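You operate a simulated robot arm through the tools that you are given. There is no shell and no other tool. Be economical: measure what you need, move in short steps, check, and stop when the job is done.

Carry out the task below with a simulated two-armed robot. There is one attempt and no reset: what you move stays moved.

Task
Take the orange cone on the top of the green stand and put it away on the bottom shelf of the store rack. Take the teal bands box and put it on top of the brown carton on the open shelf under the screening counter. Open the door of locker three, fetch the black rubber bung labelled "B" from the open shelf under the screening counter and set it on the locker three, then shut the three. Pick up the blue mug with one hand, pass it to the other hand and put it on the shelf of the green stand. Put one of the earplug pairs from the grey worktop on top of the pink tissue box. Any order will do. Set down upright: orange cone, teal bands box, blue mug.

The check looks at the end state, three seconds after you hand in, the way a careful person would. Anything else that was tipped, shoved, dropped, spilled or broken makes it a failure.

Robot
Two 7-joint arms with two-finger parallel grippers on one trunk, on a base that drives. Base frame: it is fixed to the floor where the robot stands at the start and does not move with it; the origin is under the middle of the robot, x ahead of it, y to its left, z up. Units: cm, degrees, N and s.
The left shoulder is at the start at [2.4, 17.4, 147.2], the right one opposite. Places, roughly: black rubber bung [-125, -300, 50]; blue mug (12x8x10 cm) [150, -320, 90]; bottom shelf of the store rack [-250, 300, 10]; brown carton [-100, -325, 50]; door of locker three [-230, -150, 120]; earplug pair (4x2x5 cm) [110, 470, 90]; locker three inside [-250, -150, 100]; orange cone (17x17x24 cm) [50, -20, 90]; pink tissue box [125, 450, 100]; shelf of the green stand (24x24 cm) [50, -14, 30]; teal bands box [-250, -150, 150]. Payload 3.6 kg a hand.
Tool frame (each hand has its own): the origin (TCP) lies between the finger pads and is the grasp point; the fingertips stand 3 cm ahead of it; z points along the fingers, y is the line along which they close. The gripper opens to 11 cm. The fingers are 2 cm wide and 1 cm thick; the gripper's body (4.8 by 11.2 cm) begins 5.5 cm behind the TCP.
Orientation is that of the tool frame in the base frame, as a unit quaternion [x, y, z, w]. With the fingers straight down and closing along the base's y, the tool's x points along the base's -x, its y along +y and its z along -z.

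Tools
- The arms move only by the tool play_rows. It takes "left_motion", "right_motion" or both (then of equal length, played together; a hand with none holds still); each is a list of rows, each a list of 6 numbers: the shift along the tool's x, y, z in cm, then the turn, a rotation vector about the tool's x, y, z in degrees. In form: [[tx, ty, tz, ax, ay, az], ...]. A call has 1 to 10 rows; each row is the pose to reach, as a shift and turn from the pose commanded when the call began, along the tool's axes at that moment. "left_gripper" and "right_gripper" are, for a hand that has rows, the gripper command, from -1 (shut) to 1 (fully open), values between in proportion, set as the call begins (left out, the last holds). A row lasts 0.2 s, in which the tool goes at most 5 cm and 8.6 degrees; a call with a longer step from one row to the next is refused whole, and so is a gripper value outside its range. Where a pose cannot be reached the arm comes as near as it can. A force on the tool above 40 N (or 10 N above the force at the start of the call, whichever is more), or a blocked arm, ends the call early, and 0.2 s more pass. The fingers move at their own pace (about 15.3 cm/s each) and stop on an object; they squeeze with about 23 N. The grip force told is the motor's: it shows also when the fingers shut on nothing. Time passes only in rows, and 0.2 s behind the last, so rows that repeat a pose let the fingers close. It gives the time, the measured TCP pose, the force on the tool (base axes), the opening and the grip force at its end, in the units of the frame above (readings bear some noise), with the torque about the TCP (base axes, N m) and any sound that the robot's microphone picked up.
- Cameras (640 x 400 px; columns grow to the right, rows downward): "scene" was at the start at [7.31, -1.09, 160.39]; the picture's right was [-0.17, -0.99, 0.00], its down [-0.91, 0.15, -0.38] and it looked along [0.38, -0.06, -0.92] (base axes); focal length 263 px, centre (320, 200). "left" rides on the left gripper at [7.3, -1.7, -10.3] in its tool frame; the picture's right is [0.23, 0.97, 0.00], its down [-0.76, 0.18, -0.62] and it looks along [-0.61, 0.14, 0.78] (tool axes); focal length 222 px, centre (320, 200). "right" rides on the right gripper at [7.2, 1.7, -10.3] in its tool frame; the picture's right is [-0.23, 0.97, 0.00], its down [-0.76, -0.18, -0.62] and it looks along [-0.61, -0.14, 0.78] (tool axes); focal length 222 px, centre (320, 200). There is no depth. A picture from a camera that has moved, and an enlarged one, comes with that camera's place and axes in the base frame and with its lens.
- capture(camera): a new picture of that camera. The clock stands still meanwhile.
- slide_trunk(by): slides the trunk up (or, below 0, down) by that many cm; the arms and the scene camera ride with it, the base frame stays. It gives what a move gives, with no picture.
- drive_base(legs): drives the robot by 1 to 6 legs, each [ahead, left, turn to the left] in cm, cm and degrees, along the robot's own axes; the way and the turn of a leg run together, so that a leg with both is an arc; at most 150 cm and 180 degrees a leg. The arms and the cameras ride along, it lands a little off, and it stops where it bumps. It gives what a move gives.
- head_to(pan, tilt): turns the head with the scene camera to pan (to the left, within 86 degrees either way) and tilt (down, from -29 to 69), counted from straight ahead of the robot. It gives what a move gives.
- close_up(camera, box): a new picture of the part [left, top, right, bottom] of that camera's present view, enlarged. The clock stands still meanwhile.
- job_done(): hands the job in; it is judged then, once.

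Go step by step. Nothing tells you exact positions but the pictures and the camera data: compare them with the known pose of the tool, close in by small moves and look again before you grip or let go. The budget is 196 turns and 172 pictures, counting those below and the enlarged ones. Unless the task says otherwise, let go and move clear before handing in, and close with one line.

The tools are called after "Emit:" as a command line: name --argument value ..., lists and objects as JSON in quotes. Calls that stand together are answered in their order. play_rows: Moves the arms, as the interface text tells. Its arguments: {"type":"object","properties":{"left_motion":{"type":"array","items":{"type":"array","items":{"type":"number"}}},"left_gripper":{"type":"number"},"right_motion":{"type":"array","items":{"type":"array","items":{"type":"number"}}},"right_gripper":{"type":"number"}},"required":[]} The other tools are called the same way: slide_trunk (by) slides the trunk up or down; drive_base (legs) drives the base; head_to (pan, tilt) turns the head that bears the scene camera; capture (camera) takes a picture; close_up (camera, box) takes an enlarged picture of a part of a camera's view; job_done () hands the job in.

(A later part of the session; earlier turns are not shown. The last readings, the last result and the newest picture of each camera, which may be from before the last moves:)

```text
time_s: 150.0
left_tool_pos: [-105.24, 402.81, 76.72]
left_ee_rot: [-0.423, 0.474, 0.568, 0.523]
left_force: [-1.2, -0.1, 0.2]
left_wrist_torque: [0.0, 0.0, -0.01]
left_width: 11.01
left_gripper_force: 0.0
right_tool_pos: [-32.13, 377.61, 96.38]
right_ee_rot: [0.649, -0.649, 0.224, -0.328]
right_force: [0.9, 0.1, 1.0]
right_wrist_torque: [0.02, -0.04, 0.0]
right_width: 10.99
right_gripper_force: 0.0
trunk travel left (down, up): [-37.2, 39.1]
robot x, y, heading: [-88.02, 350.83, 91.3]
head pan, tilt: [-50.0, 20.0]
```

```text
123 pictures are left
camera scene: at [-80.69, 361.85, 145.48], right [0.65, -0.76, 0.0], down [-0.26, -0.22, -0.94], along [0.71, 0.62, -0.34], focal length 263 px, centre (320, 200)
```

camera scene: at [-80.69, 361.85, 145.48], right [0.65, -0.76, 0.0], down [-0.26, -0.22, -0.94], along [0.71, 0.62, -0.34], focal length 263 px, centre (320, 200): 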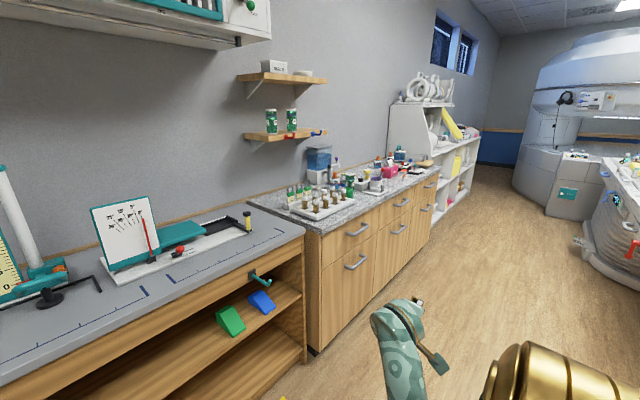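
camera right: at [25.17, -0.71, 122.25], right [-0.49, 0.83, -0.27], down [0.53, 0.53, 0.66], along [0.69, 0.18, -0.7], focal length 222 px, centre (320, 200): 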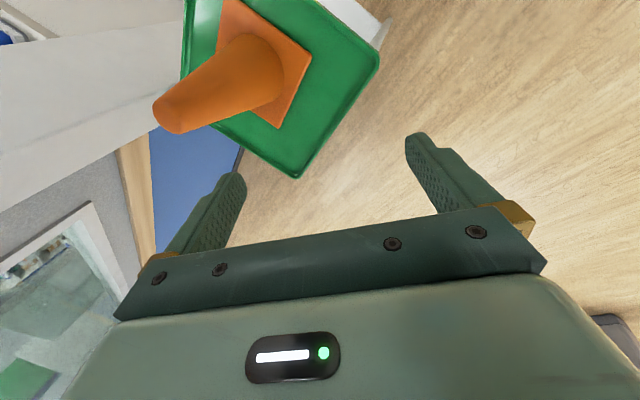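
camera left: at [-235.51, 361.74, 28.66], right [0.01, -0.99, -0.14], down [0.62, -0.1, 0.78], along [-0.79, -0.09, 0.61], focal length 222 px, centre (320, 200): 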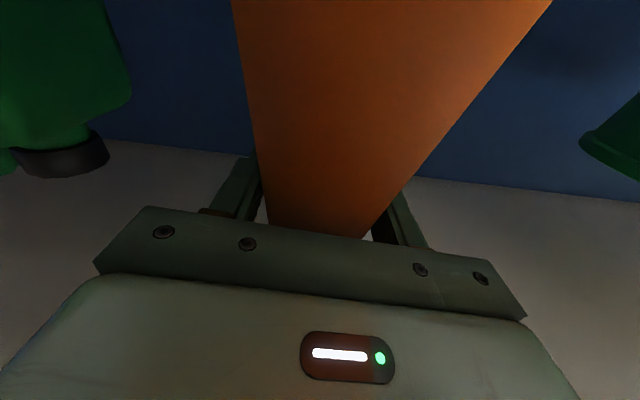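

The granite worktop and pink tissue box (about [110, 453]) are in view. I strafe along to it.

Emit:
drive_base --legs '[[0, -100, 0], [0, -75, 0]]'

Emit:
head_to --pan -15 --tilt 30

Emit:
capture --camera "scene"

```text
time_s: 158.9
left_tool_pos: [70.37, 407.36, 76.71]
left_ee_rot: [-0.427, 0.471, 0.572, 0.519]
left_force: [-0.4, 0.3, -0.6]
left_wrist_torque: [-0.01, 0.04, 0.0]
left_width: 11.02
left_gripper_force: 0.1
right_tool_pos: [143.93, 383.44, 96.16]
right_ee_rot: [0.655, -0.643, 0.221, -0.331]
right_force: [0.4, 0.1, 0.0]
right_wrist_torque: [0.02, -0.01, 0.02]
right_width: 11.03
right_gripper_force: 0.1
trunk travel left (down, up): [-37.2, 39.1]
robot x, y, heading: [88.59, 355.53, 91.8]
head pan, tilt: [-50.0, 20.0]
```

```text
time_s: 159.9
left_tool_pos: [70.31, 407.5, 76.78]
left_ee_rot: [-0.426, 0.471, 0.572, 0.519]
left_force: [-0.7, 0.3, -0.9]
left_wrist_torque: [-0.04, 0.02, 0.02]
left_width: 11.0
left_gripper_force: 0.0
right_tool_pos: [143.93, 383.54, 96.33]
right_ee_rot: [0.655, -0.642, 0.221, -0.331]
right_force: [0.5, 0.3, 0.2]
right_wrist_torque: [0.0, -0.01, -0.01]
right_width: 10.98
right_gripper_force: 0.1
trunk travel left (down, up): [-37.2, 39.1]
robot x, y, heading: [88.61, 355.61, 91.9]
head pan, tilt: [-15.0, 30.0]
```

```text
122 pictures are left
camera scene: at [90.7, 369.48, 143.88], right [0.97, -0.23, 0.0], down [-0.11, -0.49, -0.87], along [0.2, 0.84, -0.5], focal length 263 px, centre (320, 200)
```

scene: 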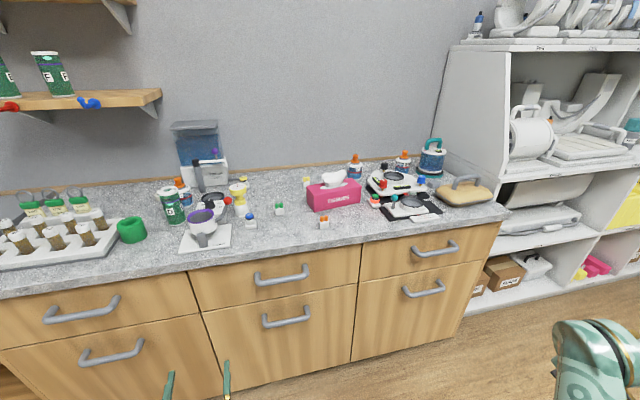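

Emit:
close_up --camera "scene" --box '[160, 150, 320, 250]'

Emit:
close_up --camera "scene" --box '[290, 140, 450, 240]'

```text
4.00 times, centred on (240, 200) of scene
camera zoom: at [90.7, 369.48, 143.88], right [0.97, -0.23, 0.0], down [-0.11, -0.49, -0.87], along [0.2, 0.84, -0.5], focal length 1051 px, centre (640, 200)
```

zoom: 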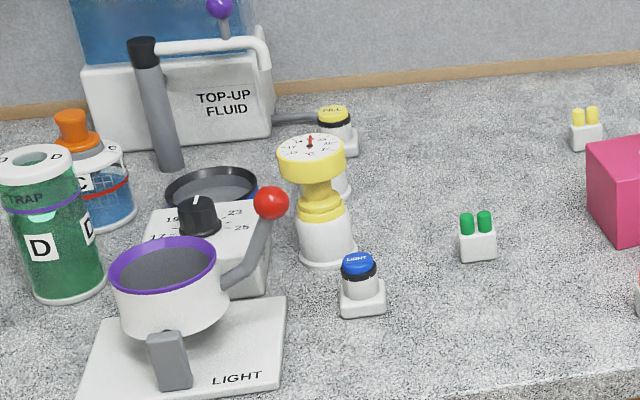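

```text
4.00 times, centred on (370, 190) of scene
camera zoom: at [90.7, 369.48, 143.88], right [0.97, -0.23, 0.0], down [-0.11, -0.49, -0.87], along [0.2, 0.84, -0.5], focal length 1051 px, centre (120, 240)
```

zoom: 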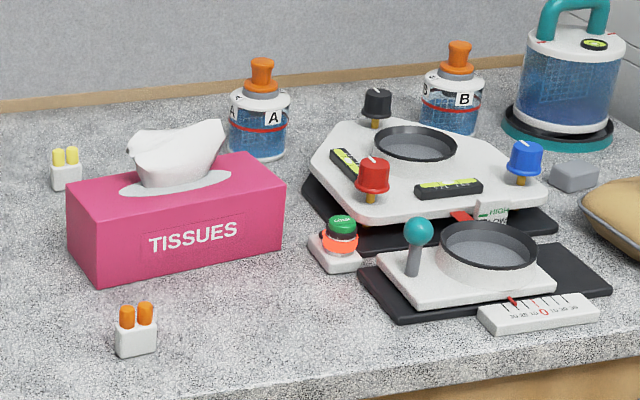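

Orange earplug pair at about [109.5, 442.5], tissue box front-left top corner at about [108, 452.5, 97]. I raise and pitch the left hand down while well back from the counter, then strafe right.

Emit:
play_rows --left_motion '[[-3.4, 0, 0.7, 0, 7.6, 0], [-6.8, 0, 1.4, 0, 15.2, 0], [-10.2, 0, 2, 0, 22.8, 0], [-13.6, 0, 2.7, 0, 30.4, 0], [-17, 0, 3.4, 0, 38, 0], [-20.4, 0, 4, 0, 45.6, 0], [-23.8, 0, 4.7, 0, 53.2, 0], [-27.2, 0, 5.4, 0, 61, 0], [-27.2, 0, 5.4, 0, 61, 0]]'

Emit:
drive_base --legs '[[0, 0, -1.5], [0, -38, 0]]'

Emit:
capture --camera "left"

Emit:
capture --camera "scene"

```text
time_s: 160.8
left_tool_pos: [64.32, 408.0, 87.86]
left_ee_rot: [-0.48, 0.607, 0.524, 0.356]
left_force: [0.0, 0.3, 0.0]
left_wrist_torque: [0.0, -0.05, 0.0]
left_width: 10.99
left_gripper_force: 0.1
right_tool_pos: [143.94, 383.69, 96.4]
right_ee_rot: [0.654, -0.644, 0.222, -0.33]
right_force: [0.2, 0.4, -0.1]
right_wrist_torque: [-0.02, 0.02, -0.02]
right_width: 11.0
right_gripper_force: 0.1
trunk travel left (down, up): [-37.2, 39.1]
robot x, y, heading: [88.57, 355.57, 91.7]
head pan, tilt: [-15.0, 30.0]
stopped in row 4 (left hand): the arm was blocked; the commanded pose is now the measured one
```

```text
time_s: 163.6
left_tool_pos: [102.5, 408.68, 87.83]
left_ee_rot: [-0.473, 0.612, 0.519, 0.363]
left_force: [-0.4, -1.1, -0.2]
left_wrist_torque: [0.01, -0.01, 0.02]
left_width: 11.01
left_gripper_force: 0.0
right_tool_pos: [181.7, 382.61, 96.19]
right_ee_rot: [-0.647, 0.65, -0.225, 0.328]
right_force: [0.0, -0.3, -0.5]
right_wrist_torque: [0.0, -0.02, 0.04]
right_width: 11.03
right_gripper_force: 0.1
trunk travel left (down, up): [-37.2, 39.1]
robot x, y, heading: [125.96, 355.8, 90.7]
head pan, tilt: [-15.0, 30.0]
```

```text
119 pictures are left
camera left: at [102.62, 397.17, 82.75], right [-1.0, -0.04, 0.07], down [0.08, -0.45, 0.89], along [0.0, 0.89, 0.45], focal length 222 px, centre (320, 200)
```

left: 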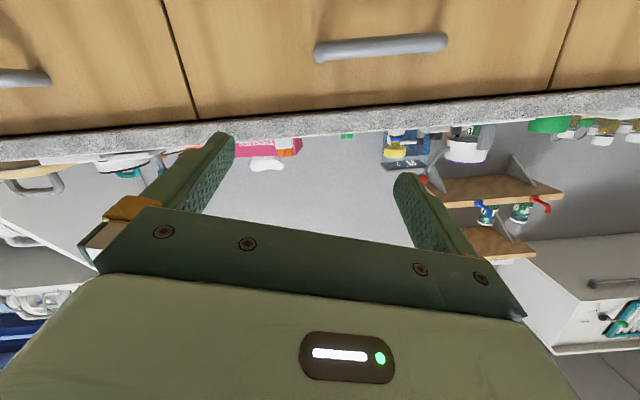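

```text
118 pictures are left
camera scene: at [128.14, 369.74, 143.88], right [0.97, -0.25, 0.0], down [-0.13, -0.48, -0.87], along [0.22, 0.84, -0.5], focal length 263 px, centre (320, 200)
```

scene: 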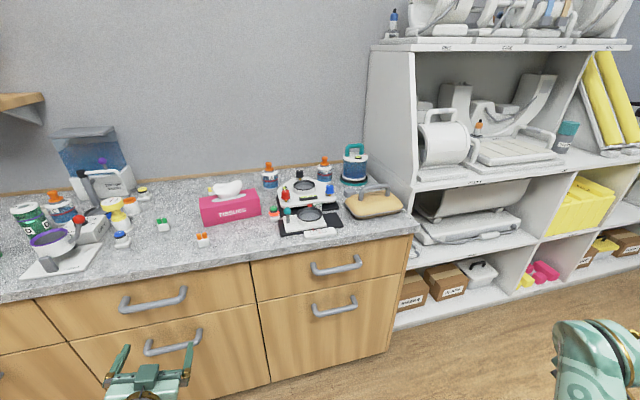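

The arm blocked midway. I'll raise the trunk for height, then fix roll and pitch in place.

Emit:
slide_trunk --by 20

Emit:
play_rows --left_motion '[[0, 0, 0, 0, 0, -8], [0, 0, 0, 0, 0, -16], [0, 0, 0, 0, 0, -16]]'

Emit:
play_rows --left_motion '[[0, 0, 0, 0, 7, 0], [0, 0, 0, 0, 14, 0], [0, 0, 0, 0, 21, 0], [0, 0, 0, 0, 28, 0], [0, 0, 0, 0, 35, 0], [0, 0, 0, 0, 40, 0], [0, 0, 0, 0, 40, 0]]'

```text
time_s: 165.7
left_tool_pos: [102.56, 408.79, 107.78]
left_ee_rot: [-0.473, 0.613, 0.519, 0.362]
left_force: [0.8, -0.3, -0.8]
left_wrist_torque: [0.02, -0.03, 0.0]
left_width: 10.98
left_gripper_force: 0.0
right_tool_pos: [181.62, 382.52, 116.31]
right_ee_rot: [-0.647, 0.65, -0.225, 0.329]
right_force: [-0.8, -0.4, 0.4]
right_wrist_torque: [0.0, 0.0, 0.03]
right_width: 11.0
right_gripper_force: 0.0
trunk travel left (down, up): [-57.2, 19.1]
robot x, y, heading: [125.63, 356.07, 90.7]
head pan, tilt: [-15.0, 30.0]
```

```text
time_s: 166.5
left_tool_pos: [102.32, 408.76, 107.83]
left_ee_rot: [0.554, -0.539, -0.466, -0.43]
left_force: [-0.3, 0.4, 0.5]
left_wrist_torque: [0.02, -0.01, 0.02]
left_width: 11.0
left_gripper_force: 0.1
right_tool_pos: [181.49, 382.64, 116.4]
right_ee_rot: [-0.648, 0.649, -0.224, 0.329]
right_force: [0.0, -0.2, 0.5]
right_wrist_torque: [0.01, -0.02, -0.02]
right_width: 10.98
right_gripper_force: 0.1
trunk travel left (down, up): [-57.2, 19.1]
robot x, y, heading: [125.69, 355.92, 90.5]
head pan, tilt: [-15.0, 30.0]
```

```text
time_s: 168.3
left_tool_pos: [97.46, 408.72, 108.08]
left_ee_rot: [0.676, -0.656, -0.28, -0.186]
left_force: [-0.7, -0.8, -0.2]
left_wrist_torque: [0.0, 0.0, 0.0]
left_width: 10.97
left_gripper_force: 0.0
right_tool_pos: [181.6, 382.64, 116.32]
right_ee_rot: [-0.648, 0.649, -0.225, 0.329]
right_force: [0.3, 0.3, 0.1]
right_wrist_torque: [0.01, -0.03, -0.03]
right_width: 11.01
right_gripper_force: 0.1
trunk travel left (down, up): [-57.2, 19.1]
robot x, y, heading: [125.84, 355.73, 90.6]
head pan, tilt: [-15.0, 30.0]
stopped in row 7 (left hand): the arm was blocked; the commanded pose is now the measured one
```

Pitch is now about 51° down. I fix the last bit of roll, then move right and forward to line up with the orange pair.

Emit:
play_rows --left_motion '[[0, 0, 0, 0, 0, -6.5], [0, 0, 0, 0, 0, -6.5]]'

Emit:
drive_base --legs '[[18, -12, 0]]'

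Emit:
capture --camera "left"

Emit:
head_to --pan 20 --tilt 40

Emit:
capture --camera "scene"

```text
time_s: 168.9
left_tool_pos: [95.93, 408.56, 108.0]
left_ee_rot: [0.71, -0.616, -0.281, -0.19]
left_force: [0.0, 1.1, 0.5]
left_wrist_torque: [0.0, 0.01, 0.0]
left_width: 11.02
left_gripper_force: 0.1
right_tool_pos: [181.58, 382.55, 116.41]
right_ee_rot: [-0.648, 0.65, -0.224, 0.328]
right_force: [0.5, -0.4, 0.8]
right_wrist_torque: [-0.01, -0.01, 0.02]
right_width: 11.0
right_gripper_force: 0.1
trunk travel left (down, up): [-57.2, 19.1]
robot x, y, heading: [125.86, 355.81, 90.5]
head pan, tilt: [-15.0, 30.0]
```

```text
time_s: 170.6
left_tool_pos: [108.17, 427.0, 108.32]
left_ee_rot: [0.711, -0.615, -0.282, -0.192]
left_force: [-0.4, 0.7, -0.3]
left_wrist_torque: [-0.01, -0.01, 0.02]
left_width: 10.99
left_gripper_force: 0.1
right_tool_pos: [193.53, 400.74, 116.25]
right_ee_rot: [-0.648, 0.65, -0.225, 0.328]
right_force: [-0.2, -0.4, 0.7]
right_wrist_torque: [-0.03, 0.0, 0.01]
right_width: 10.97
right_gripper_force: 0.0
trunk travel left (down, up): [-57.2, 19.1]
robot x, y, heading: [137.78, 374.28, 90.6]
head pan, tilt: [-15.0, 30.0]
```

```text
117 pictures are left
camera left: at [112.13, 415.36, 111.63], right [-0.94, -0.34, -0.07], down [-0.14, 0.17, 0.98], along [-0.32, 0.93, -0.2], focal length 222 px, centre (320, 200)
```

left: 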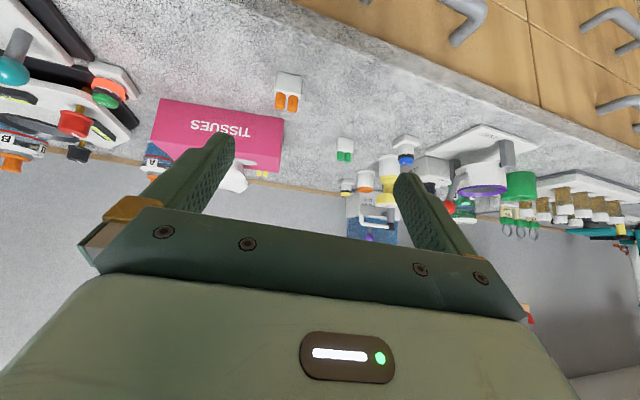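

```text
time_s: 171.6
left_tool_pos: [107.93, 427.06, 108.48]
left_ee_rot: [0.71, -0.615, -0.284, -0.192]
left_force: [-0.5, 0.0, 0.1]
left_wrist_torque: [0.01, -0.02, 0.01]
left_width: 11.02
left_gripper_force: 0.0
right_tool_pos: [193.45, 400.7, 116.43]
right_ee_rot: [-0.647, 0.65, -0.225, 0.328]
right_force: [0.1, -0.9, -0.3]
right_wrist_torque: [-0.02, 0.0, 0.02]
right_width: 10.98
right_gripper_force: 0.0
trunk travel left (down, up): [-57.2, 19.1]
robot x, y, heading: [137.53, 374.33, 90.6]
head pan, tilt: [20.0, 40.0]
```

```text
116 pictures are left
camera scene: at [134.8, 383.4, 162.48], right [0.94, 0.35, 0.0], down [0.22, -0.6, -0.77], along [-0.27, 0.72, -0.64], focal length 263 px, centre (320, 200)
```

scene: 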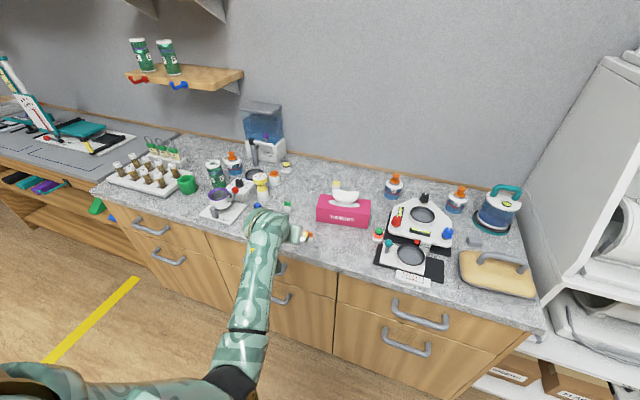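

Both cameras agree: orange pair at about [109.1, 441.7]. I approach diagonally most of the way and look.

Emit:
play_rows --left_motion '[[-0.2, -1, 4, 0, 0, 0], [-0.4, -2, 8, 0, 0, 0], [-0.6, -3, 11, 0, 0, 0], [-0.8, -3.8, 14, 0, 0, 0], [-0.8, -3.8, 14, 0, 0, 0]]'

Emit:
capture --camera "left"

Emit:
close_up --camera "scene" --box '[240, 170, 400, 270]'

```text
time_s: 172.8
left_tool_pos: [109.43, 437.06, 97.96]
left_ee_rot: [0.71, -0.616, -0.282, -0.195]
left_force: [0.1, -1.1, 0.1]
left_wrist_torque: [0.0, -0.02, 0.0]
left_width: 11.01
left_gripper_force: 0.1
right_tool_pos: [193.58, 400.67, 116.37]
right_ee_rot: [-0.647, 0.65, -0.225, 0.328]
right_force: [-0.5, 0.7, -1.2]
right_wrist_torque: [0.01, 0.02, 0.03]
right_width: 10.99
right_gripper_force: 0.0
trunk travel left (down, up): [-57.2, 19.1]
robot x, y, heading: [137.85, 373.94, 90.2]
head pan, tilt: [20.0, 40.0]
```

```text
115 pictures are left
camera left: at [113.39, 425.27, 101.21], right [-0.94, -0.34, -0.08], down [-0.14, 0.16, 0.98], along [-0.32, 0.93, -0.2], focal length 222 px, centre (320, 200)
```

left: 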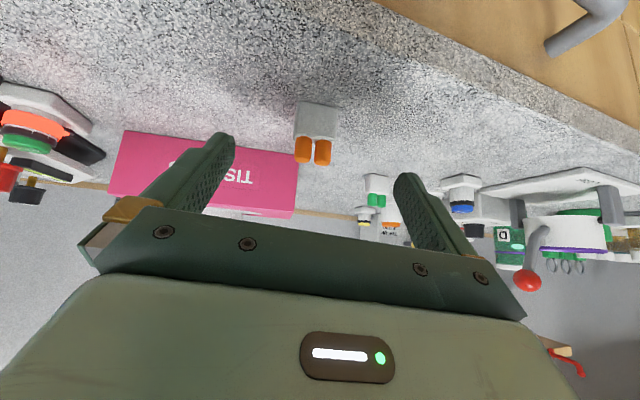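

```text
4.00 times, centred on (320, 220) of scene
camera zoom: at [134.79, 383.28, 162.48], right [0.94, 0.35, 0.0], down [0.23, -0.6, -0.77], along [-0.27, 0.72, -0.64], focal length 1051 px, centre (320, 120)
```

zoom: 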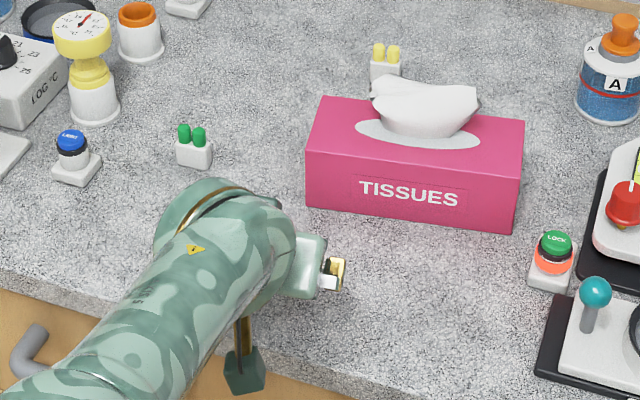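

Aligned. I advance the last 5 cm slowly and close.

Emit:
play_rows --left_motion '[[0.2, -0.2, 2, 0, 0, 0], [0.4, -0.3, 3.5, 0, 0, 0], [0.57, -0.4, 4.9, 0, 0, 0], [0.57, -0.4, 4.9, 0, 0, 0]]'

Emit:
capture --camera "left"

```text
time_s: 173.8
left_tool_pos: [109.31, 437.19, 96.57]
left_ee_rot: [0.71, -0.615, -0.283, -0.194]
left_force: [-0.3, -0.2, 0.9]
left_wrist_torque: [-0.01, -0.03, 0.01]
left_width: 10.98
left_gripper_force: 0.0
left hand out of reach, approached as far as the arm can: row 1, 2, 3, 4
right_tool_pos: [193.53, 400.75, 116.36]
right_ee_rot: [-0.648, 0.649, -0.225, 0.329]
right_force: [0.1, -0.3, -0.6]
right_wrist_torque: [-0.01, 0.0, 0.01]
right_width: 11.01
right_gripper_force: 0.1
trunk travel left (down, up): [-57.2, 19.1]
robot x, y, heading: [137.53, 373.91, 90.6]
head pan, tilt: [20.0, 40.0]
```

```text
113 pictures are left
camera left: at [113.34, 425.62, 99.78], right [-0.94, -0.34, -0.08], down [-0.14, 0.17, 0.98], along [-0.32, 0.93, -0.2], focal length 222 px, centre (320, 200)
```

left: 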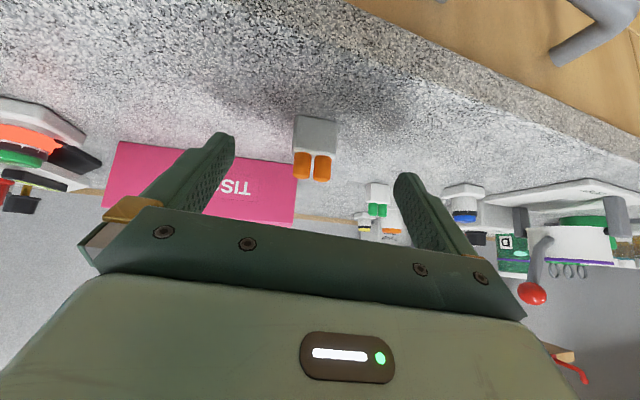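

Out of reach by about 3 cm; I drive forward a bit and use the trunk to come down.

Emit:
drive_base --legs '[[2.8, 0, 0]]'

Emit:
slide_trunk --by -2.6

Emit:
capture --camera "left"

```text
time_s: 174.6
left_tool_pos: [109.35, 439.93, 96.48]
left_ee_rot: [0.71, -0.615, -0.282, -0.194]
left_force: [-0.3, 0.2, 0.3]
left_wrist_torque: [0.02, -0.03, 0.02]
left_width: 11.01
left_gripper_force: 0.0
right_tool_pos: [193.55, 403.47, 116.37]
right_ee_rot: [-0.647, 0.65, -0.225, 0.329]
right_force: [0.6, 0.5, 0.2]
right_wrist_torque: [0.03, -0.02, 0.0]
right_width: 11.0
right_gripper_force: 0.1
trunk travel left (down, up): [-57.2, 19.1]
robot x, y, heading: [137.36, 376.96, 90.8]
head pan, tilt: [20.0, 40.0]
```

```text
time_s: 175.4
left_tool_pos: [109.3, 440.09, 93.9]
left_ee_rot: [0.711, -0.615, -0.281, -0.194]
left_force: [0.1, 1.1, -0.1]
left_wrist_torque: [-0.04, 0.02, -0.04]
left_width: 11.0
left_gripper_force: 0.0
right_tool_pos: [194.37, 403.4, 114.55]
right_ee_rot: [-0.643, 0.648, -0.234, 0.336]
right_force: [-0.4, 0.3, -0.3]
right_wrist_torque: [0.01, 0.03, 0.04]
right_width: 11.0
right_gripper_force: 0.0
trunk travel left (down, up): [-54.6, 21.7]
robot x, y, heading: [137.68, 376.49, 90.6]
head pan, tilt: [20.0, 40.0]
```

```text
112 pictures are left
camera left: at [113.3, 428.41, 97.13], right [-0.94, -0.34, -0.08], down [-0.14, 0.17, 0.98], along [-0.32, 0.93, -0.2], focal length 222 px, centre (320, 200)
```

left: 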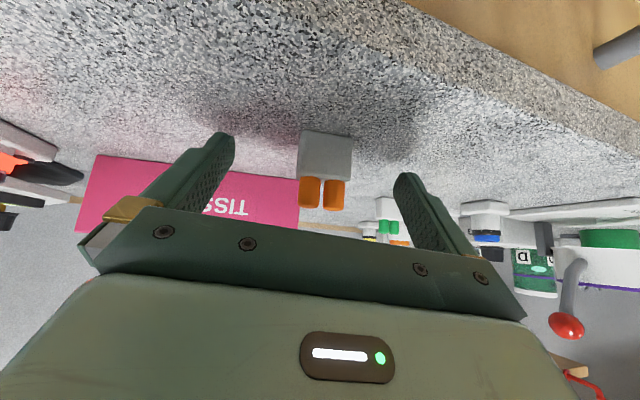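

The block lies between the fingertips. I close.

Emit:
play_rows --left_motion '[[0, 0, 0, 0, 0, 0], [0, 0, 0, 0, 0, 0], [0, 0, 0, 0, 0, 0], [0, 0, 0, 0, 0, 0]]' --left_gripper -1

Emit:
capture --camera "left"

```text
time_s: 176.4
left_tool_pos: [109.37, 439.9, 93.88]
left_ee_rot: [0.71, -0.616, -0.281, -0.194]
left_force: [-1.1, -0.5, 0.4]
left_wrist_torque: [0.0, 0.01, -0.01]
left_width: 3.21
left_gripper_force: 23.1
right_tool_pos: [194.28, 403.42, 114.57]
right_ee_rot: [-0.641, 0.65, -0.232, 0.336]
right_force: [-1.1, -0.2, 0.3]
right_wrist_torque: [0.01, 0.02, 0.02]
right_width: 10.99
right_gripper_force: 0.1
trunk travel left (down, up): [-54.6, 21.7]
robot x, y, heading: [137.99, 376.94, 90.8]
head pan, tilt: [20.0, 40.0]
```

```text
111 pictures are left
camera left: at [113.3, 428.37, 97.15], right [-0.94, -0.34, -0.08], down [-0.14, 0.17, 0.98], along [-0.32, 0.93, -0.2], focal length 222 px, centre (320, 200)
```

left: 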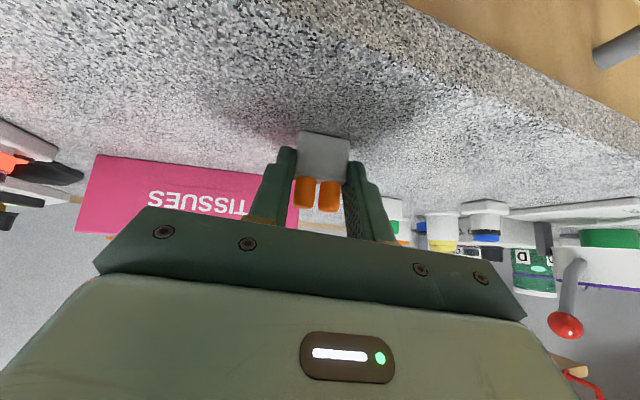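

Held. I lift with the trunk and drive forward so the pair is over the left end of the tissue box (target about [109, 456.3]).

Emit:
slide_trunk --by 13

Emit:
drive_base --legs '[[14.8, 0, 0]]'

Emit:
capture --camera "left"

Emit:
head_to --pan 15 --tilt 45

Emit:
capture --camera "scene"

```text
time_s: 177.9
left_tool_pos: [109.22, 440.01, 107.32]
left_ee_rot: [0.71, -0.614, -0.284, -0.195]
left_force: [-0.5, -0.2, -0.2]
left_wrist_torque: [-0.01, -0.01, 0.02]
left_width: 3.24
left_gripper_force: 22.4
right_tool_pos: [194.83, 403.29, 127.98]
right_ee_rot: [-0.64, 0.646, -0.238, 0.34]
right_force: [-0.5, 0.7, -0.4]
right_wrist_torque: [-0.02, -0.02, 0.02]
right_width: 10.99
right_gripper_force: 0.1
trunk travel left (down, up): [-67.6, 8.7]
robot x, y, heading: [137.55, 377.21, 90.7]
head pan, tilt: [20.0, 40.0]
```

```text
time_s: 179.3
left_tool_pos: [109.12, 454.52, 107.27]
left_ee_rot: [0.71, -0.614, -0.284, -0.194]
left_force: [0.7, 0.4, 0.2]
left_wrist_torque: [0.02, -0.03, -0.01]
left_width: 3.22
left_gripper_force: 22.8
right_tool_pos: [194.62, 417.93, 127.91]
right_ee_rot: [-0.638, 0.649, -0.234, 0.341]
right_force: [0.7, -1.0, -0.1]
right_wrist_torque: [-0.03, -0.01, -0.01]
right_width: 11.0
right_gripper_force: 0.0
trunk travel left (down, up): [-67.6, 8.7]
robot x, y, heading: [137.23, 391.18, 90.6]
head pan, tilt: [20.0, 40.0]
```

```text
110 pictures are left
camera left: at [113.1, 442.9, 110.56], right [-0.94, -0.34, -0.08], down [-0.14, 0.16, 0.98], along [-0.32, 0.93, -0.2], focal length 222 px, centre (320, 200)
```

left: 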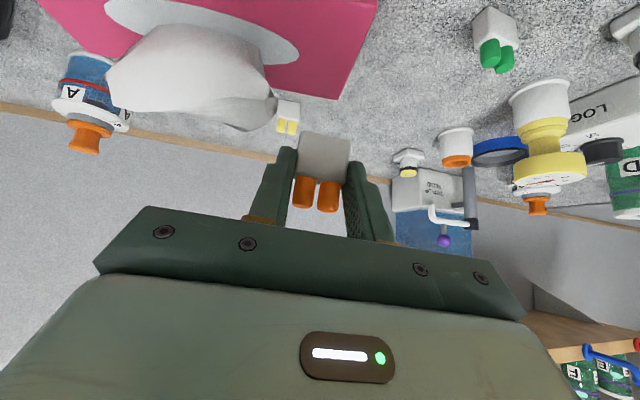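

```text
time_s: 180.0
left_tool_pos: [109.19, 454.65, 107.35]
left_ee_rot: [0.71, -0.614, -0.283, -0.194]
left_force: [-0.3, 0.2, -0.1]
left_wrist_torque: [-0.02, 0.0, -0.01]
left_width: 3.22
left_gripper_force: 22.6
right_tool_pos: [194.79, 417.91, 128.05]
right_ee_rot: [-0.637, 0.649, -0.237, 0.341]
right_force: [-0.2, 0.2, -0.6]
right_wrist_torque: [0.02, 0.02, -0.05]
right_width: 11.01
right_gripper_force: 0.0
trunk travel left (down, up): [-67.6, 8.7]
robot x, y, heading: [137.46, 391.4, 90.8]
head pan, tilt: [15.0, 45.0]
```

```text
109 pictures are left
camera scene: at [135.4, 400.39, 172.16], right [0.96, 0.27, 0.0], down [0.19, -0.68, -0.71], along [-0.19, 0.68, -0.71], focal length 263 px, centre (320, 200)
```

scene: 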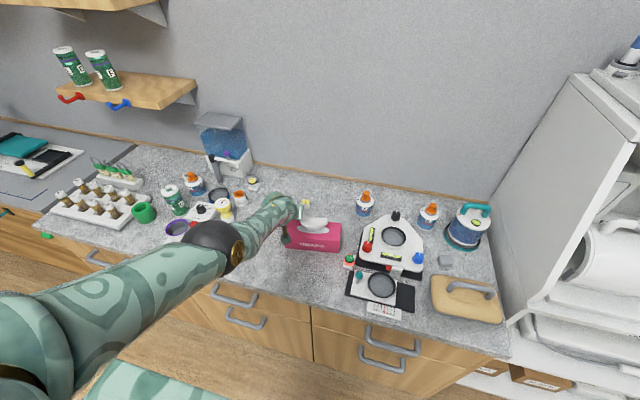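

Aligned over the box; I nudge 0.7 cm inward and lower with the trunk.

Emit:
play_rows --left_motion '[[0, -0.7, 0, 0, 0, 0], [0, -0.7, 0, 0, 0, 0]]'

Emit:
slide_trunk --by -5.8

Emit:
capture --camera "left"

Emit:
close_up --camera "scene" --box '[240, 180, 400, 280]'

```text
time_s: 180.6
left_tool_pos: [109.72, 454.66, 107.21]
left_ee_rot: [0.71, -0.614, -0.283, -0.196]
left_force: [0.2, 0.0, -0.9]
left_wrist_torque: [-0.02, 0.02, -0.02]
left_width: 3.2
left_gripper_force: 22.7
right_tool_pos: [194.78, 417.97, 128.04]
right_ee_rot: [-0.637, 0.649, -0.237, 0.341]
right_force: [0.7, 0.6, -0.4]
right_wrist_torque: [0.01, 0.01, -0.02]
right_width: 11.0
right_gripper_force: 0.1
trunk travel left (down, up): [-67.6, 8.7]
robot x, y, heading: [137.67, 391.43, 90.8]
head pan, tilt: [15.0, 45.0]
```

```text
time_s: 181.5
left_tool_pos: [109.76, 454.78, 101.48]
left_ee_rot: [0.71, -0.614, -0.283, -0.196]
left_force: [0.9, 0.8, 0.4]
left_wrist_torque: [-0.01, 0.0, 0.01]
left_width: 3.19
left_gripper_force: 23.0
right_tool_pos: [195.03, 417.75, 122.6]
right_ee_rot: [-0.635, 0.649, -0.24, 0.342]
right_force: [0.6, 0.1, -0.1]
right_wrist_torque: [-0.01, 0.01, 0.01]
right_width: 11.01
right_gripper_force: 0.0
trunk travel left (down, up): [-61.8, 14.5]
robot x, y, heading: [137.77, 391.1, 90.6]
head pan, tilt: [15.0, 45.0]
```

```text
108 pictures are left
camera left: at [113.79, 443.1, 104.69], right [-0.94, -0.34, -0.08], down [-0.14, 0.16, 0.98], along [-0.32, 0.93, -0.2], focal length 222 px, centre (320, 200)
```

left: 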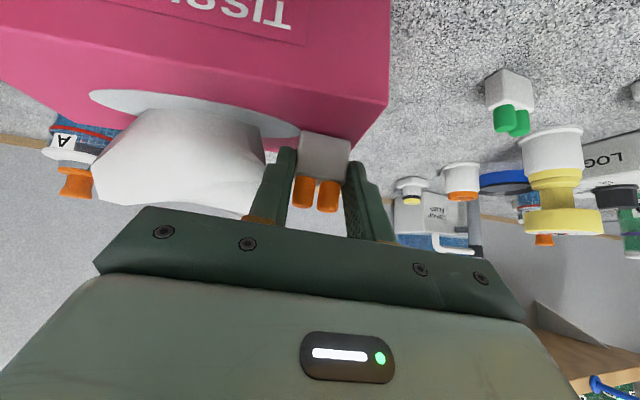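

```text
4.00 times, centred on (320, 230) of scene
camera zoom: at [135.41, 400.41, 166.37], right [0.96, 0.27, 0.0], down [0.19, -0.68, -0.71], along [-0.19, 0.68, -0.71], focal length 1051 px, centre (320, 80)
```

zoom: 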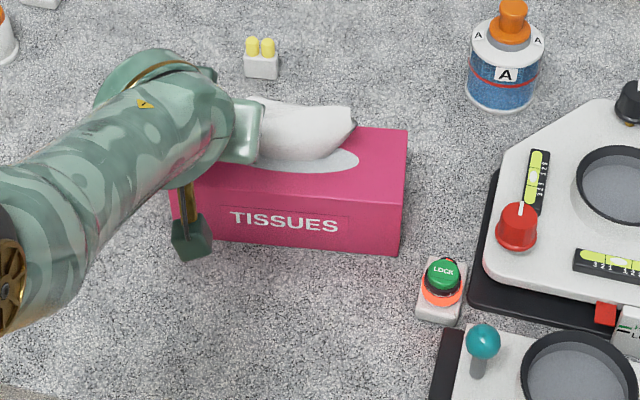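

About 0.7 cm to go; I lower and check force.

Emit:
slide_trunk --by -0.5

Emit:
slide_trunk --by -0.4

Emit:
capture --camera "left"

```text
time_s: 182.1
left_tool_pos: [109.82, 454.88, 101.29]
left_ee_rot: [0.71, -0.613, -0.286, -0.198]
left_force: [-1.1, 0.0, 15.4]
left_wrist_torque: [0.2, -0.16, 0.01]
left_width: 3.24
left_gripper_force: 22.9
right_tool_pos: [195.03, 417.56, 122.17]
right_ee_rot: [-0.635, 0.649, -0.24, 0.343]
right_force: [0.3, 0.6, 0.5]
right_wrist_torque: [0.0, -0.01, -0.01]
right_width: 11.0
right_gripper_force: 0.0
trunk travel left (down, up): [-61.3, 15.0]
robot x, y, heading: [137.43, 391.48, 90.4]
head pan, tilt: [15.0, 45.0]
```

```text
time_s: 182.6
left_tool_pos: [109.61, 454.71, 100.71]
left_ee_rot: [0.71, -0.613, -0.286, -0.197]
left_force: [-4.3, 2.9, 25.0]
left_wrist_torque: [0.45, -0.17, 0.09]
left_width: 3.28
left_gripper_force: 23.0
right_tool_pos: [195.12, 417.61, 121.71]
right_ee_rot: [-0.635, 0.648, -0.241, 0.344]
right_force: [0.0, -0.3, -0.3]
right_wrist_torque: [0.0, 0.0, -0.01]
right_width: 10.99
right_gripper_force: 0.0
trunk travel left (down, up): [-60.9, 15.4]
robot x, y, heading: [137.23, 391.38, 90.6]
head pan, tilt: [15.0, 45.0]
```

```text
106 pictures are left
camera left: at [113.74, 443.08, 103.98], right [-0.94, -0.34, -0.08], down [-0.14, 0.15, 0.98], along [-0.32, 0.93, -0.19], focal length 222 px, centre (320, 200)
```

left: 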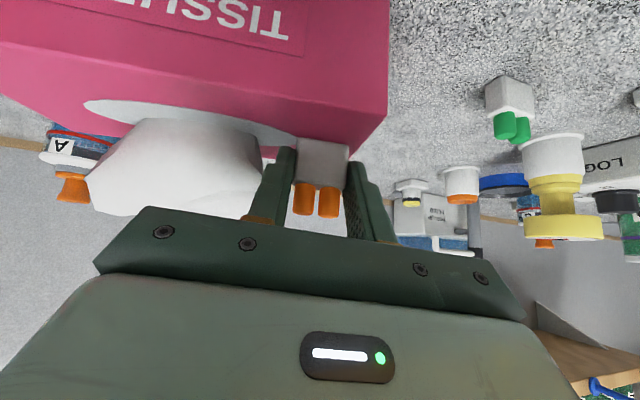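

Contact is firm. I ease up 0.6 cm, open partly, and withdraw back along the tool.

Emit:
slide_trunk --by 0.7

Emit:
play_rows --left_motion '[[0, 0, 0, 0, 0, 0], [0, 0, 0, 0, 0, 0], [0, 0, 0, 0, 0, 0]]' --left_gripper -0.1

Emit:
play_rows --left_motion '[[0, 0, -2, 0, 0, 0], [0, 0, -5, 0, 0, 0], [0, 0, -8, 0, 0, 0], [0, 0, -8, 0, 0, 0]]'

Emit:
slide_trunk --by 5

Emit:
drive_base --legs '[[-45, 0, 0]]'

Emit:
capture --camera "scene"

Emit:
close_up --camera "scene" --box '[200, 90, 360, 190]'

```text
time_s: 183.2
left_tool_pos: [109.82, 454.45, 100.94]
left_ee_rot: [0.71, -0.616, -0.281, -0.193]
left_force: [0.0, -0.2, -0.1]
left_wrist_torque: [0.05, 0.02, -0.03]
left_width: 3.21
left_gripper_force: 22.7
right_tool_pos: [195.12, 417.82, 122.39]
right_ee_rot: [-0.634, 0.649, -0.241, 0.344]
right_force: [0.2, 0.7, 0.6]
right_wrist_torque: [0.05, 0.0, 0.02]
right_width: 10.98
right_gripper_force: 0.1
trunk travel left (down, up): [-61.6, 14.7]
robot x, y, heading: [137.22, 391.5, 90.7]
head pan, tilt: [15.0, 45.0]
```

```text
time_s: 184.0
left_tool_pos: [109.84, 454.7, 101.29]
left_ee_rot: [0.71, -0.615, -0.283, -0.196]
left_force: [-0.1, 0.3, -0.3]
left_wrist_torque: [0.01, 0.01, -0.03]
left_width: 4.94
left_gripper_force: 0.1
right_tool_pos: [195.17, 417.78, 122.45]
right_ee_rot: [-0.634, 0.65, -0.24, 0.344]
right_force: [-0.5, -0.1, -0.6]
right_wrist_torque: [0.01, 0.02, 0.03]
right_width: 11.02
right_gripper_force: 0.0
trunk travel left (down, up): [-61.6, 14.7]
robot x, y, heading: [137.45, 391.29, 90.6]
head pan, tilt: [15.0, 45.0]
```

```text
time_s: 185.0
left_tool_pos: [111.12, 449.57, 107.47]
left_ee_rot: [0.709, -0.616, -0.283, -0.196]
left_force: [-0.3, -0.1, -0.8]
left_wrist_torque: [-0.01, -0.01, 0.02]
left_width: 4.97
left_gripper_force: 0.1
right_tool_pos: [195.05, 417.88, 122.53]
right_ee_rot: [-0.635, 0.649, -0.24, 0.344]
right_force: [0.9, 0.1, 0.2]
right_wrist_torque: [-0.02, 0.01, 0.02]
right_width: 10.99
right_gripper_force: 0.0
trunk travel left (down, up): [-61.6, 14.7]
robot x, y, heading: [137.13, 391.48, 90.5]
head pan, tilt: [15.0, 45.0]
```

```text
time_s: 185.9
left_tool_pos: [111.1, 449.63, 112.42]
left_ee_rot: [0.711, -0.614, -0.283, -0.194]
left_force: [0.3, 0.6, 0.3]
left_wrist_torque: [-0.01, 0.01, -0.01]
left_width: 4.94
left_gripper_force: 0.1
right_tool_pos: [195.16, 417.87, 127.47]
right_ee_rot: [-0.635, 0.649, -0.239, 0.344]
right_force: [0.6, -0.9, 0.5]
right_wrist_torque: [-0.01, -0.01, 0.01]
right_width: 11.01
right_gripper_force: 0.1
trunk travel left (down, up): [-66.6, 9.7]
robot x, y, heading: [137.5, 391.65, 90.6]
head pan, tilt: [15.0, 45.0]
```

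```text
time_s: 188.6
left_tool_pos: [111.7, 405.71, 112.34]
left_ee_rot: [0.708, -0.617, -0.283, -0.197]
left_force: [0.5, 0.0, 0.0]
left_wrist_torque: [-0.01, 0.01, 0.01]
left_width: 4.94
left_gripper_force: 0.0
right_tool_pos: [195.56, 373.19, 127.48]
right_ee_rot: [-0.632, 0.651, -0.242, 0.344]
right_force: [1.3, 0.4, 0.0]
right_wrist_torque: [-0.01, 0.04, -0.02]
right_width: 10.99
right_gripper_force: 0.1
trunk travel left (down, up): [-66.6, 9.7]
robot x, y, heading: [137.87, 347.66, 90.3]
head pan, tilt: [15.0, 45.0]
```

```text
105 pictures are left
camera scene: at [135.75, 356.05, 171.16], right [0.97, 0.26, 0.0], down [0.18, -0.68, -0.71], along [-0.18, 0.68, -0.71], focal length 263 px, centre (320, 200)
```

scene: 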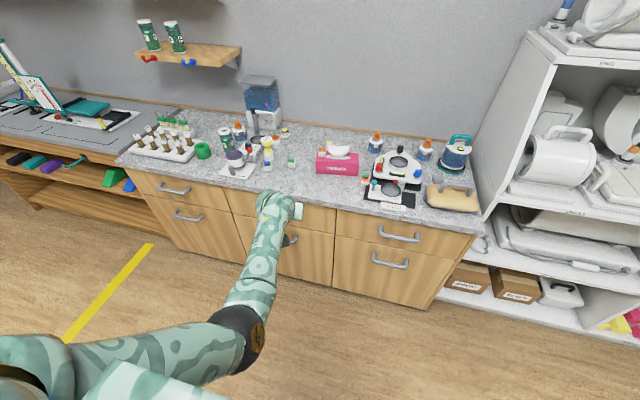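

```text
4.00 times, centred on (280, 140) of scene
camera zoom: at [135.75, 356.05, 171.16], right [0.97, 0.26, 0.0], down [0.18, -0.68, -0.71], along [-0.18, 0.68, -0.71], focal length 1051 px, centre (480, 440)
```

zoom: 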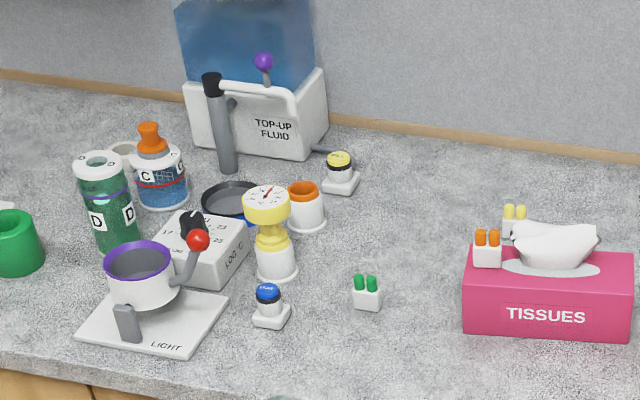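

The orange pair stands on the tissue box, nothing else disturbed. Now I drive round to the locker on the west wall.

Emit:
drive_base --legs '[[0, 0, 89.7], [138, 58, 0], [110, 100, 0], [20, 130, 0], [25, 90, 0]]'

Emit:
head_to --pan 40 --tilt 20

Emit:
capture --camera "scene"

```text
time_s: 217.4
left_tool_pos: [-191.23, -68.02, 112.32]
left_ee_rot: [0.933, 0.103, -0.336, 0.076]
left_force: [-0.5, 0.4, 0.5]
left_wrist_torque: [0.02, 0.01, -0.01]
left_width: 4.94
left_gripper_force: 0.0
right_tool_pos: [-165.6, 18.46, 127.52]
right_ee_rot: [0.907, 0.024, -0.088, -0.412]
right_force: [-0.5, -0.1, 0.5]
right_wrist_torque: [0.0, 0.05, 0.01]
right_width: 11.02
right_gripper_force: 0.0
trunk travel left (down, up): [-66.6, 9.7]
robot x, y, heading: [-135.0, -37.57, -175.3]
head pan, tilt: [15.0, 45.0]
```

```text
time_s: 218.3
left_tool_pos: [-191.27, -67.96, 112.42]
left_ee_rot: [0.933, 0.103, -0.336, 0.075]
left_force: [0.2, 0.7, -0.5]
left_wrist_torque: [0.02, -0.02, -0.01]
left_width: 4.95
left_gripper_force: 0.0
right_tool_pos: [-165.69, 18.43, 127.55]
right_ee_rot: [0.906, 0.022, -0.089, -0.413]
right_force: [0.2, 0.7, 0.3]
right_wrist_torque: [-0.02, -0.02, 0.01]
right_width: 11.0
right_gripper_force: 0.1
trunk travel left (down, up): [-66.6, 9.7]
robot x, y, heading: [-134.82, -37.22, -175.7]
head pan, tilt: [40.0, 20.0]
```

```text
103 pictures are left
camera scene: at [-142.61, -44.12, 175.03], right [-0.7, 0.71, 0.0], down [0.24, 0.24, -0.94], along [-0.67, -0.66, -0.34], focal length 263 px, centre (320, 200)
```

scene: 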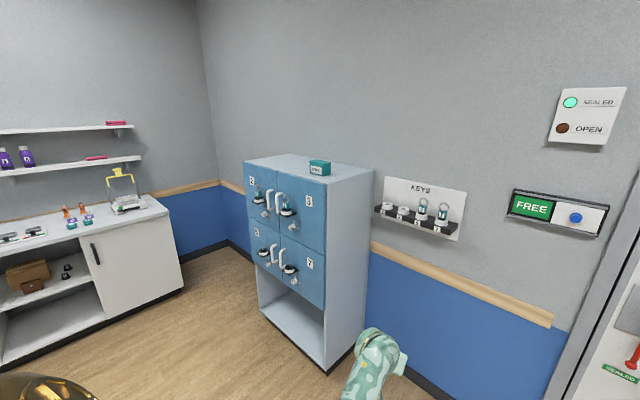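

I zoom in on the locker doors, the key rack and the counter shelf.

Emit:
close_up --camera "scene" --box '[236, 145, 396, 245]'

Emit:
close_up --camera "scene" --box '[0, 200, 160, 300]'

Emit:
close_up --camera "scene" --box '[360, 170, 480, 245]'

```text
4.00 times, centred on (316, 195) of scene
camera zoom: at [-142.61, -44.12, 175.03], right [-0.7, 0.71, 0.0], down [0.24, 0.24, -0.94], along [-0.67, -0.66, -0.34], focal length 1051 px, centre (336, 220)
```

zoom: 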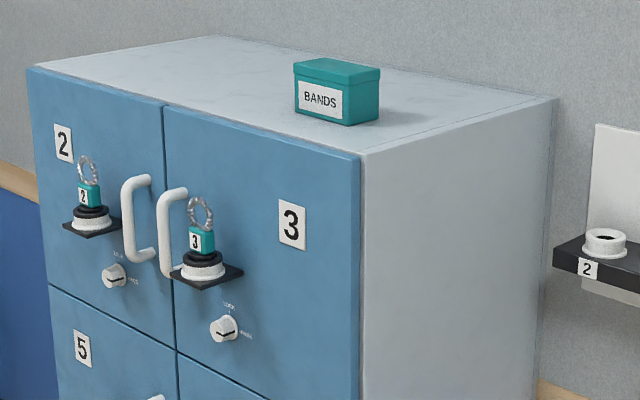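

```text
4.00 times, centred on (80, 250) of scene
camera zoom: at [-142.61, -44.12, 175.03], right [-0.7, 0.71, 0.0], down [0.24, 0.24, -0.94], along [-0.67, -0.66, -0.34], focal length 1051 px, centre (1280, 0)
```

zoom: 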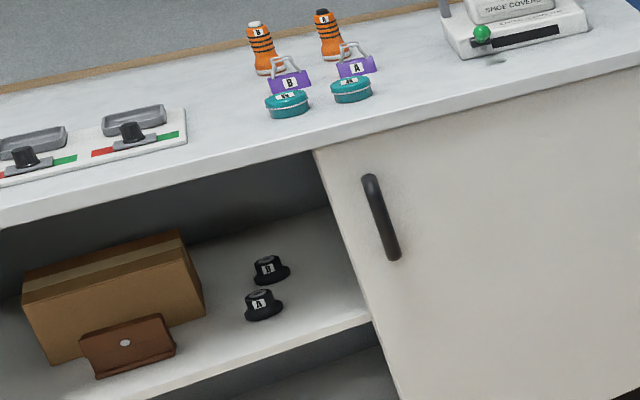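

```text
5.33 times, centred on (420, 208) of scene
camera zoom: at [-142.61, -44.12, 175.03], right [-0.7, 0.71, 0.0], down [0.24, 0.24, -0.94], along [-0.67, -0.66, -0.34], focal length 1401 px, centre (-213, 160)
```

zoom: 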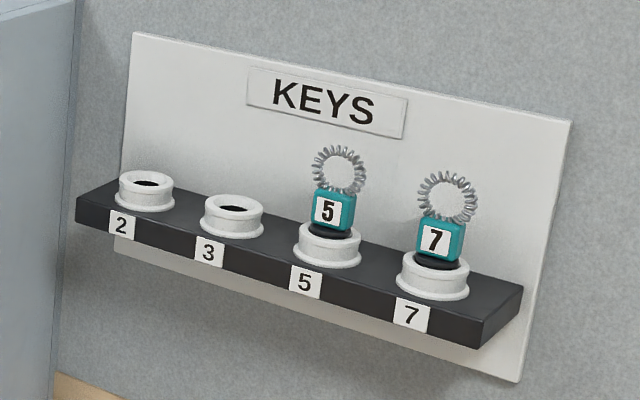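

Door 3 has a D-handle on its left side, key in its holder and a knob below; the bung "B" is the rear one of two. I level up in front of locker three for a closer look.

Emit:
drive_base --legs '[[0, 0, -4.3], [22, 0, 0], [0, 125, 0]]'

Emit:
head_to --pan 0 --tilt 25

Emit:
capture --camera "scene"

Emit:
close_up --camera "scene" --box '[230, 150, 390, 250]'

```text
time_s: 226.2
left_tool_pos: [-214.98, -185.96, 112.39]
left_ee_rot: [0.937, 0.063, -0.339, 0.06]
left_force: [0.2, 0.2, -0.1]
left_wrist_torque: [0.01, 0.0, -0.01]
left_width: 4.95
left_gripper_force: 0.2
right_tool_pos: [-182.16, -102.31, 127.59]
right_ee_rot: [0.906, -0.015, -0.072, -0.416]
right_force: [0.1, 0.5, 0.1]
right_wrist_torque: [0.0, 0.02, 0.02]
right_width: 11.0
right_gripper_force: 0.1
trunk travel left (down, up): [-66.6, 9.7]
robot x, y, heading: [-156.65, -160.16, 179.7]
head pan, tilt: [40.0, 20.0]
```

```text
time_s: 227.3
left_tool_pos: [-214.92, -185.98, 112.38]
left_ee_rot: [0.937, 0.063, -0.338, 0.061]
left_force: [-1.0, -0.2, -0.4]
left_wrist_torque: [-0.02, 0.0, -0.01]
left_width: 4.94
left_gripper_force: 0.1
right_tool_pos: [-182.23, -102.17, 127.59]
right_ee_rot: [0.906, -0.016, -0.072, -0.416]
right_force: [0.6, -0.4, -0.2]
right_wrist_torque: [-0.01, -0.04, -0.02]
right_width: 11.0
right_gripper_force: 0.0
trunk travel left (down, up): [-66.6, 9.7]
robot x, y, heading: [-156.47, -160.24, 180.1]
head pan, tilt: [0.0, 25.0]
```

```text
99 pictures are left
camera scene: at [-166.6, -160.41, 174.22], right [0.0, 1.0, 0.0], down [0.42, 0.0, -0.91], along [-0.91, 0.0, -0.42], focal length 263 px, centre (320, 200)
```

scene: 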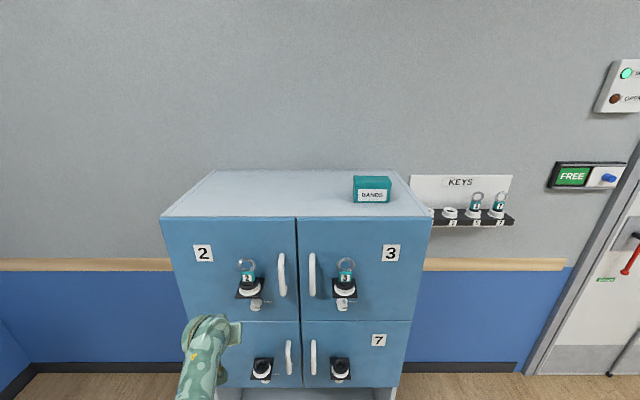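

```text
4.00 times, centred on (310, 200) of scene
camera zoom: at [-166.6, -160.41, 174.22], right [0.0, 1.0, 0.0], down [0.42, 0.0, -0.91], along [-0.91, 0.0, -0.42], focal length 1051 px, centre (360, 200)
```

zoom: 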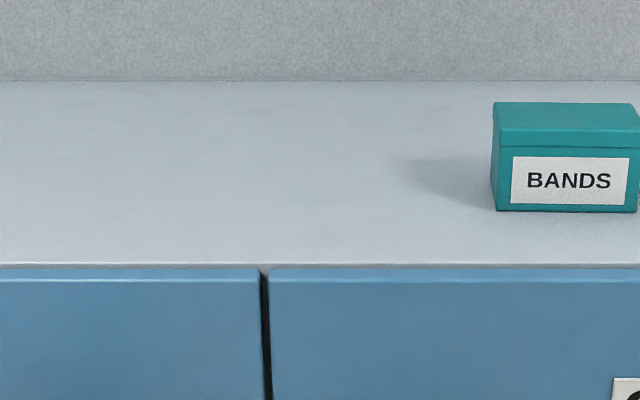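

The two-view fit gives the locker front at x about -232.5, top z 138.7, door 3 from y -166 to -129; the teal box is at about [-245, -144]. I back off and bring both hands into tidy poses.

Emit:
drive_base --legs '[[-15, 0, 0]]'

Emit:
play_rows --right_motion '[[-0.86, 3.94, -1.09, -7.1, 0, 0], [-1.72, 7.88, -2.18, -14.2, 0, 0], [-2.58, 11.82, -3.27, -21.3, 0, 0], [-3.44, 15.76, -4.36, -28.4, 0, 0], [-4.3, 19.7, -5.45, -35.5, 0, 0], [-5.16, 23.64, -6.54, -42.6, 0, 0], [-6.02, 27.6, -7.63, -49.7, 0, 0]]'

Emit:
play_rows --left_motion '[[0, 0.3, -1.8, 1.49, -7.16, 0], [-0.1, 0.6, -3.6, 2.97, -14.3, 0], [-0.1, 0.9, -5.4, 4.46, -21.5, 0], [-0.2, 1.2, -7.3, 5.94, -28.6, 0], [-0.2, 1.4, -9, 7.43, -35.8, 0.1], [-0.3, 1.7, -11, 8.9, -43, 0.2], [-0.3, 2, -12.7, 10.4, -50.1, 0.2], [-0.3, 2, -12.7, 10.4, -50.1, 0.2]]'

```text
time_s: 228.7
left_tool_pos: [-200.08, -186.03, 112.34]
left_ee_rot: [0.937, 0.063, -0.338, 0.061]
left_force: [0.0, -0.4, -0.3]
left_wrist_torque: [0.02, 0.01, -0.01]
left_width: 4.93
left_gripper_force: 0.0
right_tool_pos: [-167.23, -102.2, 127.6]
right_ee_rot: [0.907, -0.015, -0.071, -0.415]
right_force: [-0.2, -0.5, -0.1]
right_wrist_torque: [0.02, 0.02, 0.01]
right_width: 11.0
right_gripper_force: 0.1
trunk travel left (down, up): [-66.6, 9.7]
robot x, y, heading: [-141.07, -160.13, 180.1]
head pan, tilt: [0.0, 25.0]
```

```text
time_s: 229.8
left_tool_pos: [-200.07, -186.09, 112.18]
left_ee_rot: [0.937, 0.063, -0.339, 0.06]
left_force: [0.1, -0.2, -0.1]
left_wrist_torque: [0.01, -0.02, -0.01]
left_width: 4.96
left_gripper_force: 0.1
right_tool_pos: [-176.36, -111.27, 126.77]
right_ee_rot: [0.961, -0.035, -0.158, -0.224]
right_force: [-0.2, 0.7, -0.4]
right_wrist_torque: [-0.01, -0.02, 0.0]
right_width: 11.01
right_gripper_force: 0.1
trunk travel left (down, up): [-66.6, 9.7]
robot x, y, heading: [-141.5, -160.65, 180.0]
head pan, tilt: [0.0, 25.0]
stopped in row 5 (right hand): the arm was blocked; the commanded pose is now the measured one
```

```text
time_s: 231.6
left_tool_pos: [-191.98, -185.95, 122.34]
left_ee_rot: [-0.707, 0.0, 0.708, 0.001]
left_force: [-0.2, -0.2, 1.1]
left_wrist_torque: [0.02, 0.03, 0.03]
left_width: 4.96
left_gripper_force: 0.0
right_tool_pos: [-176.28, -111.38, 126.66]
right_ee_rot: [0.961, -0.035, -0.157, -0.223]
right_force: [0.0, -0.4, 0.7]
right_wrist_torque: [-0.02, 0.0, -0.02]
right_width: 11.03
right_gripper_force: 0.0
trunk travel left (down, up): [-66.6, 9.7]
robot x, y, heading: [-141.46, -160.34, 179.9]
head pan, tilt: [0.0, 25.0]
```

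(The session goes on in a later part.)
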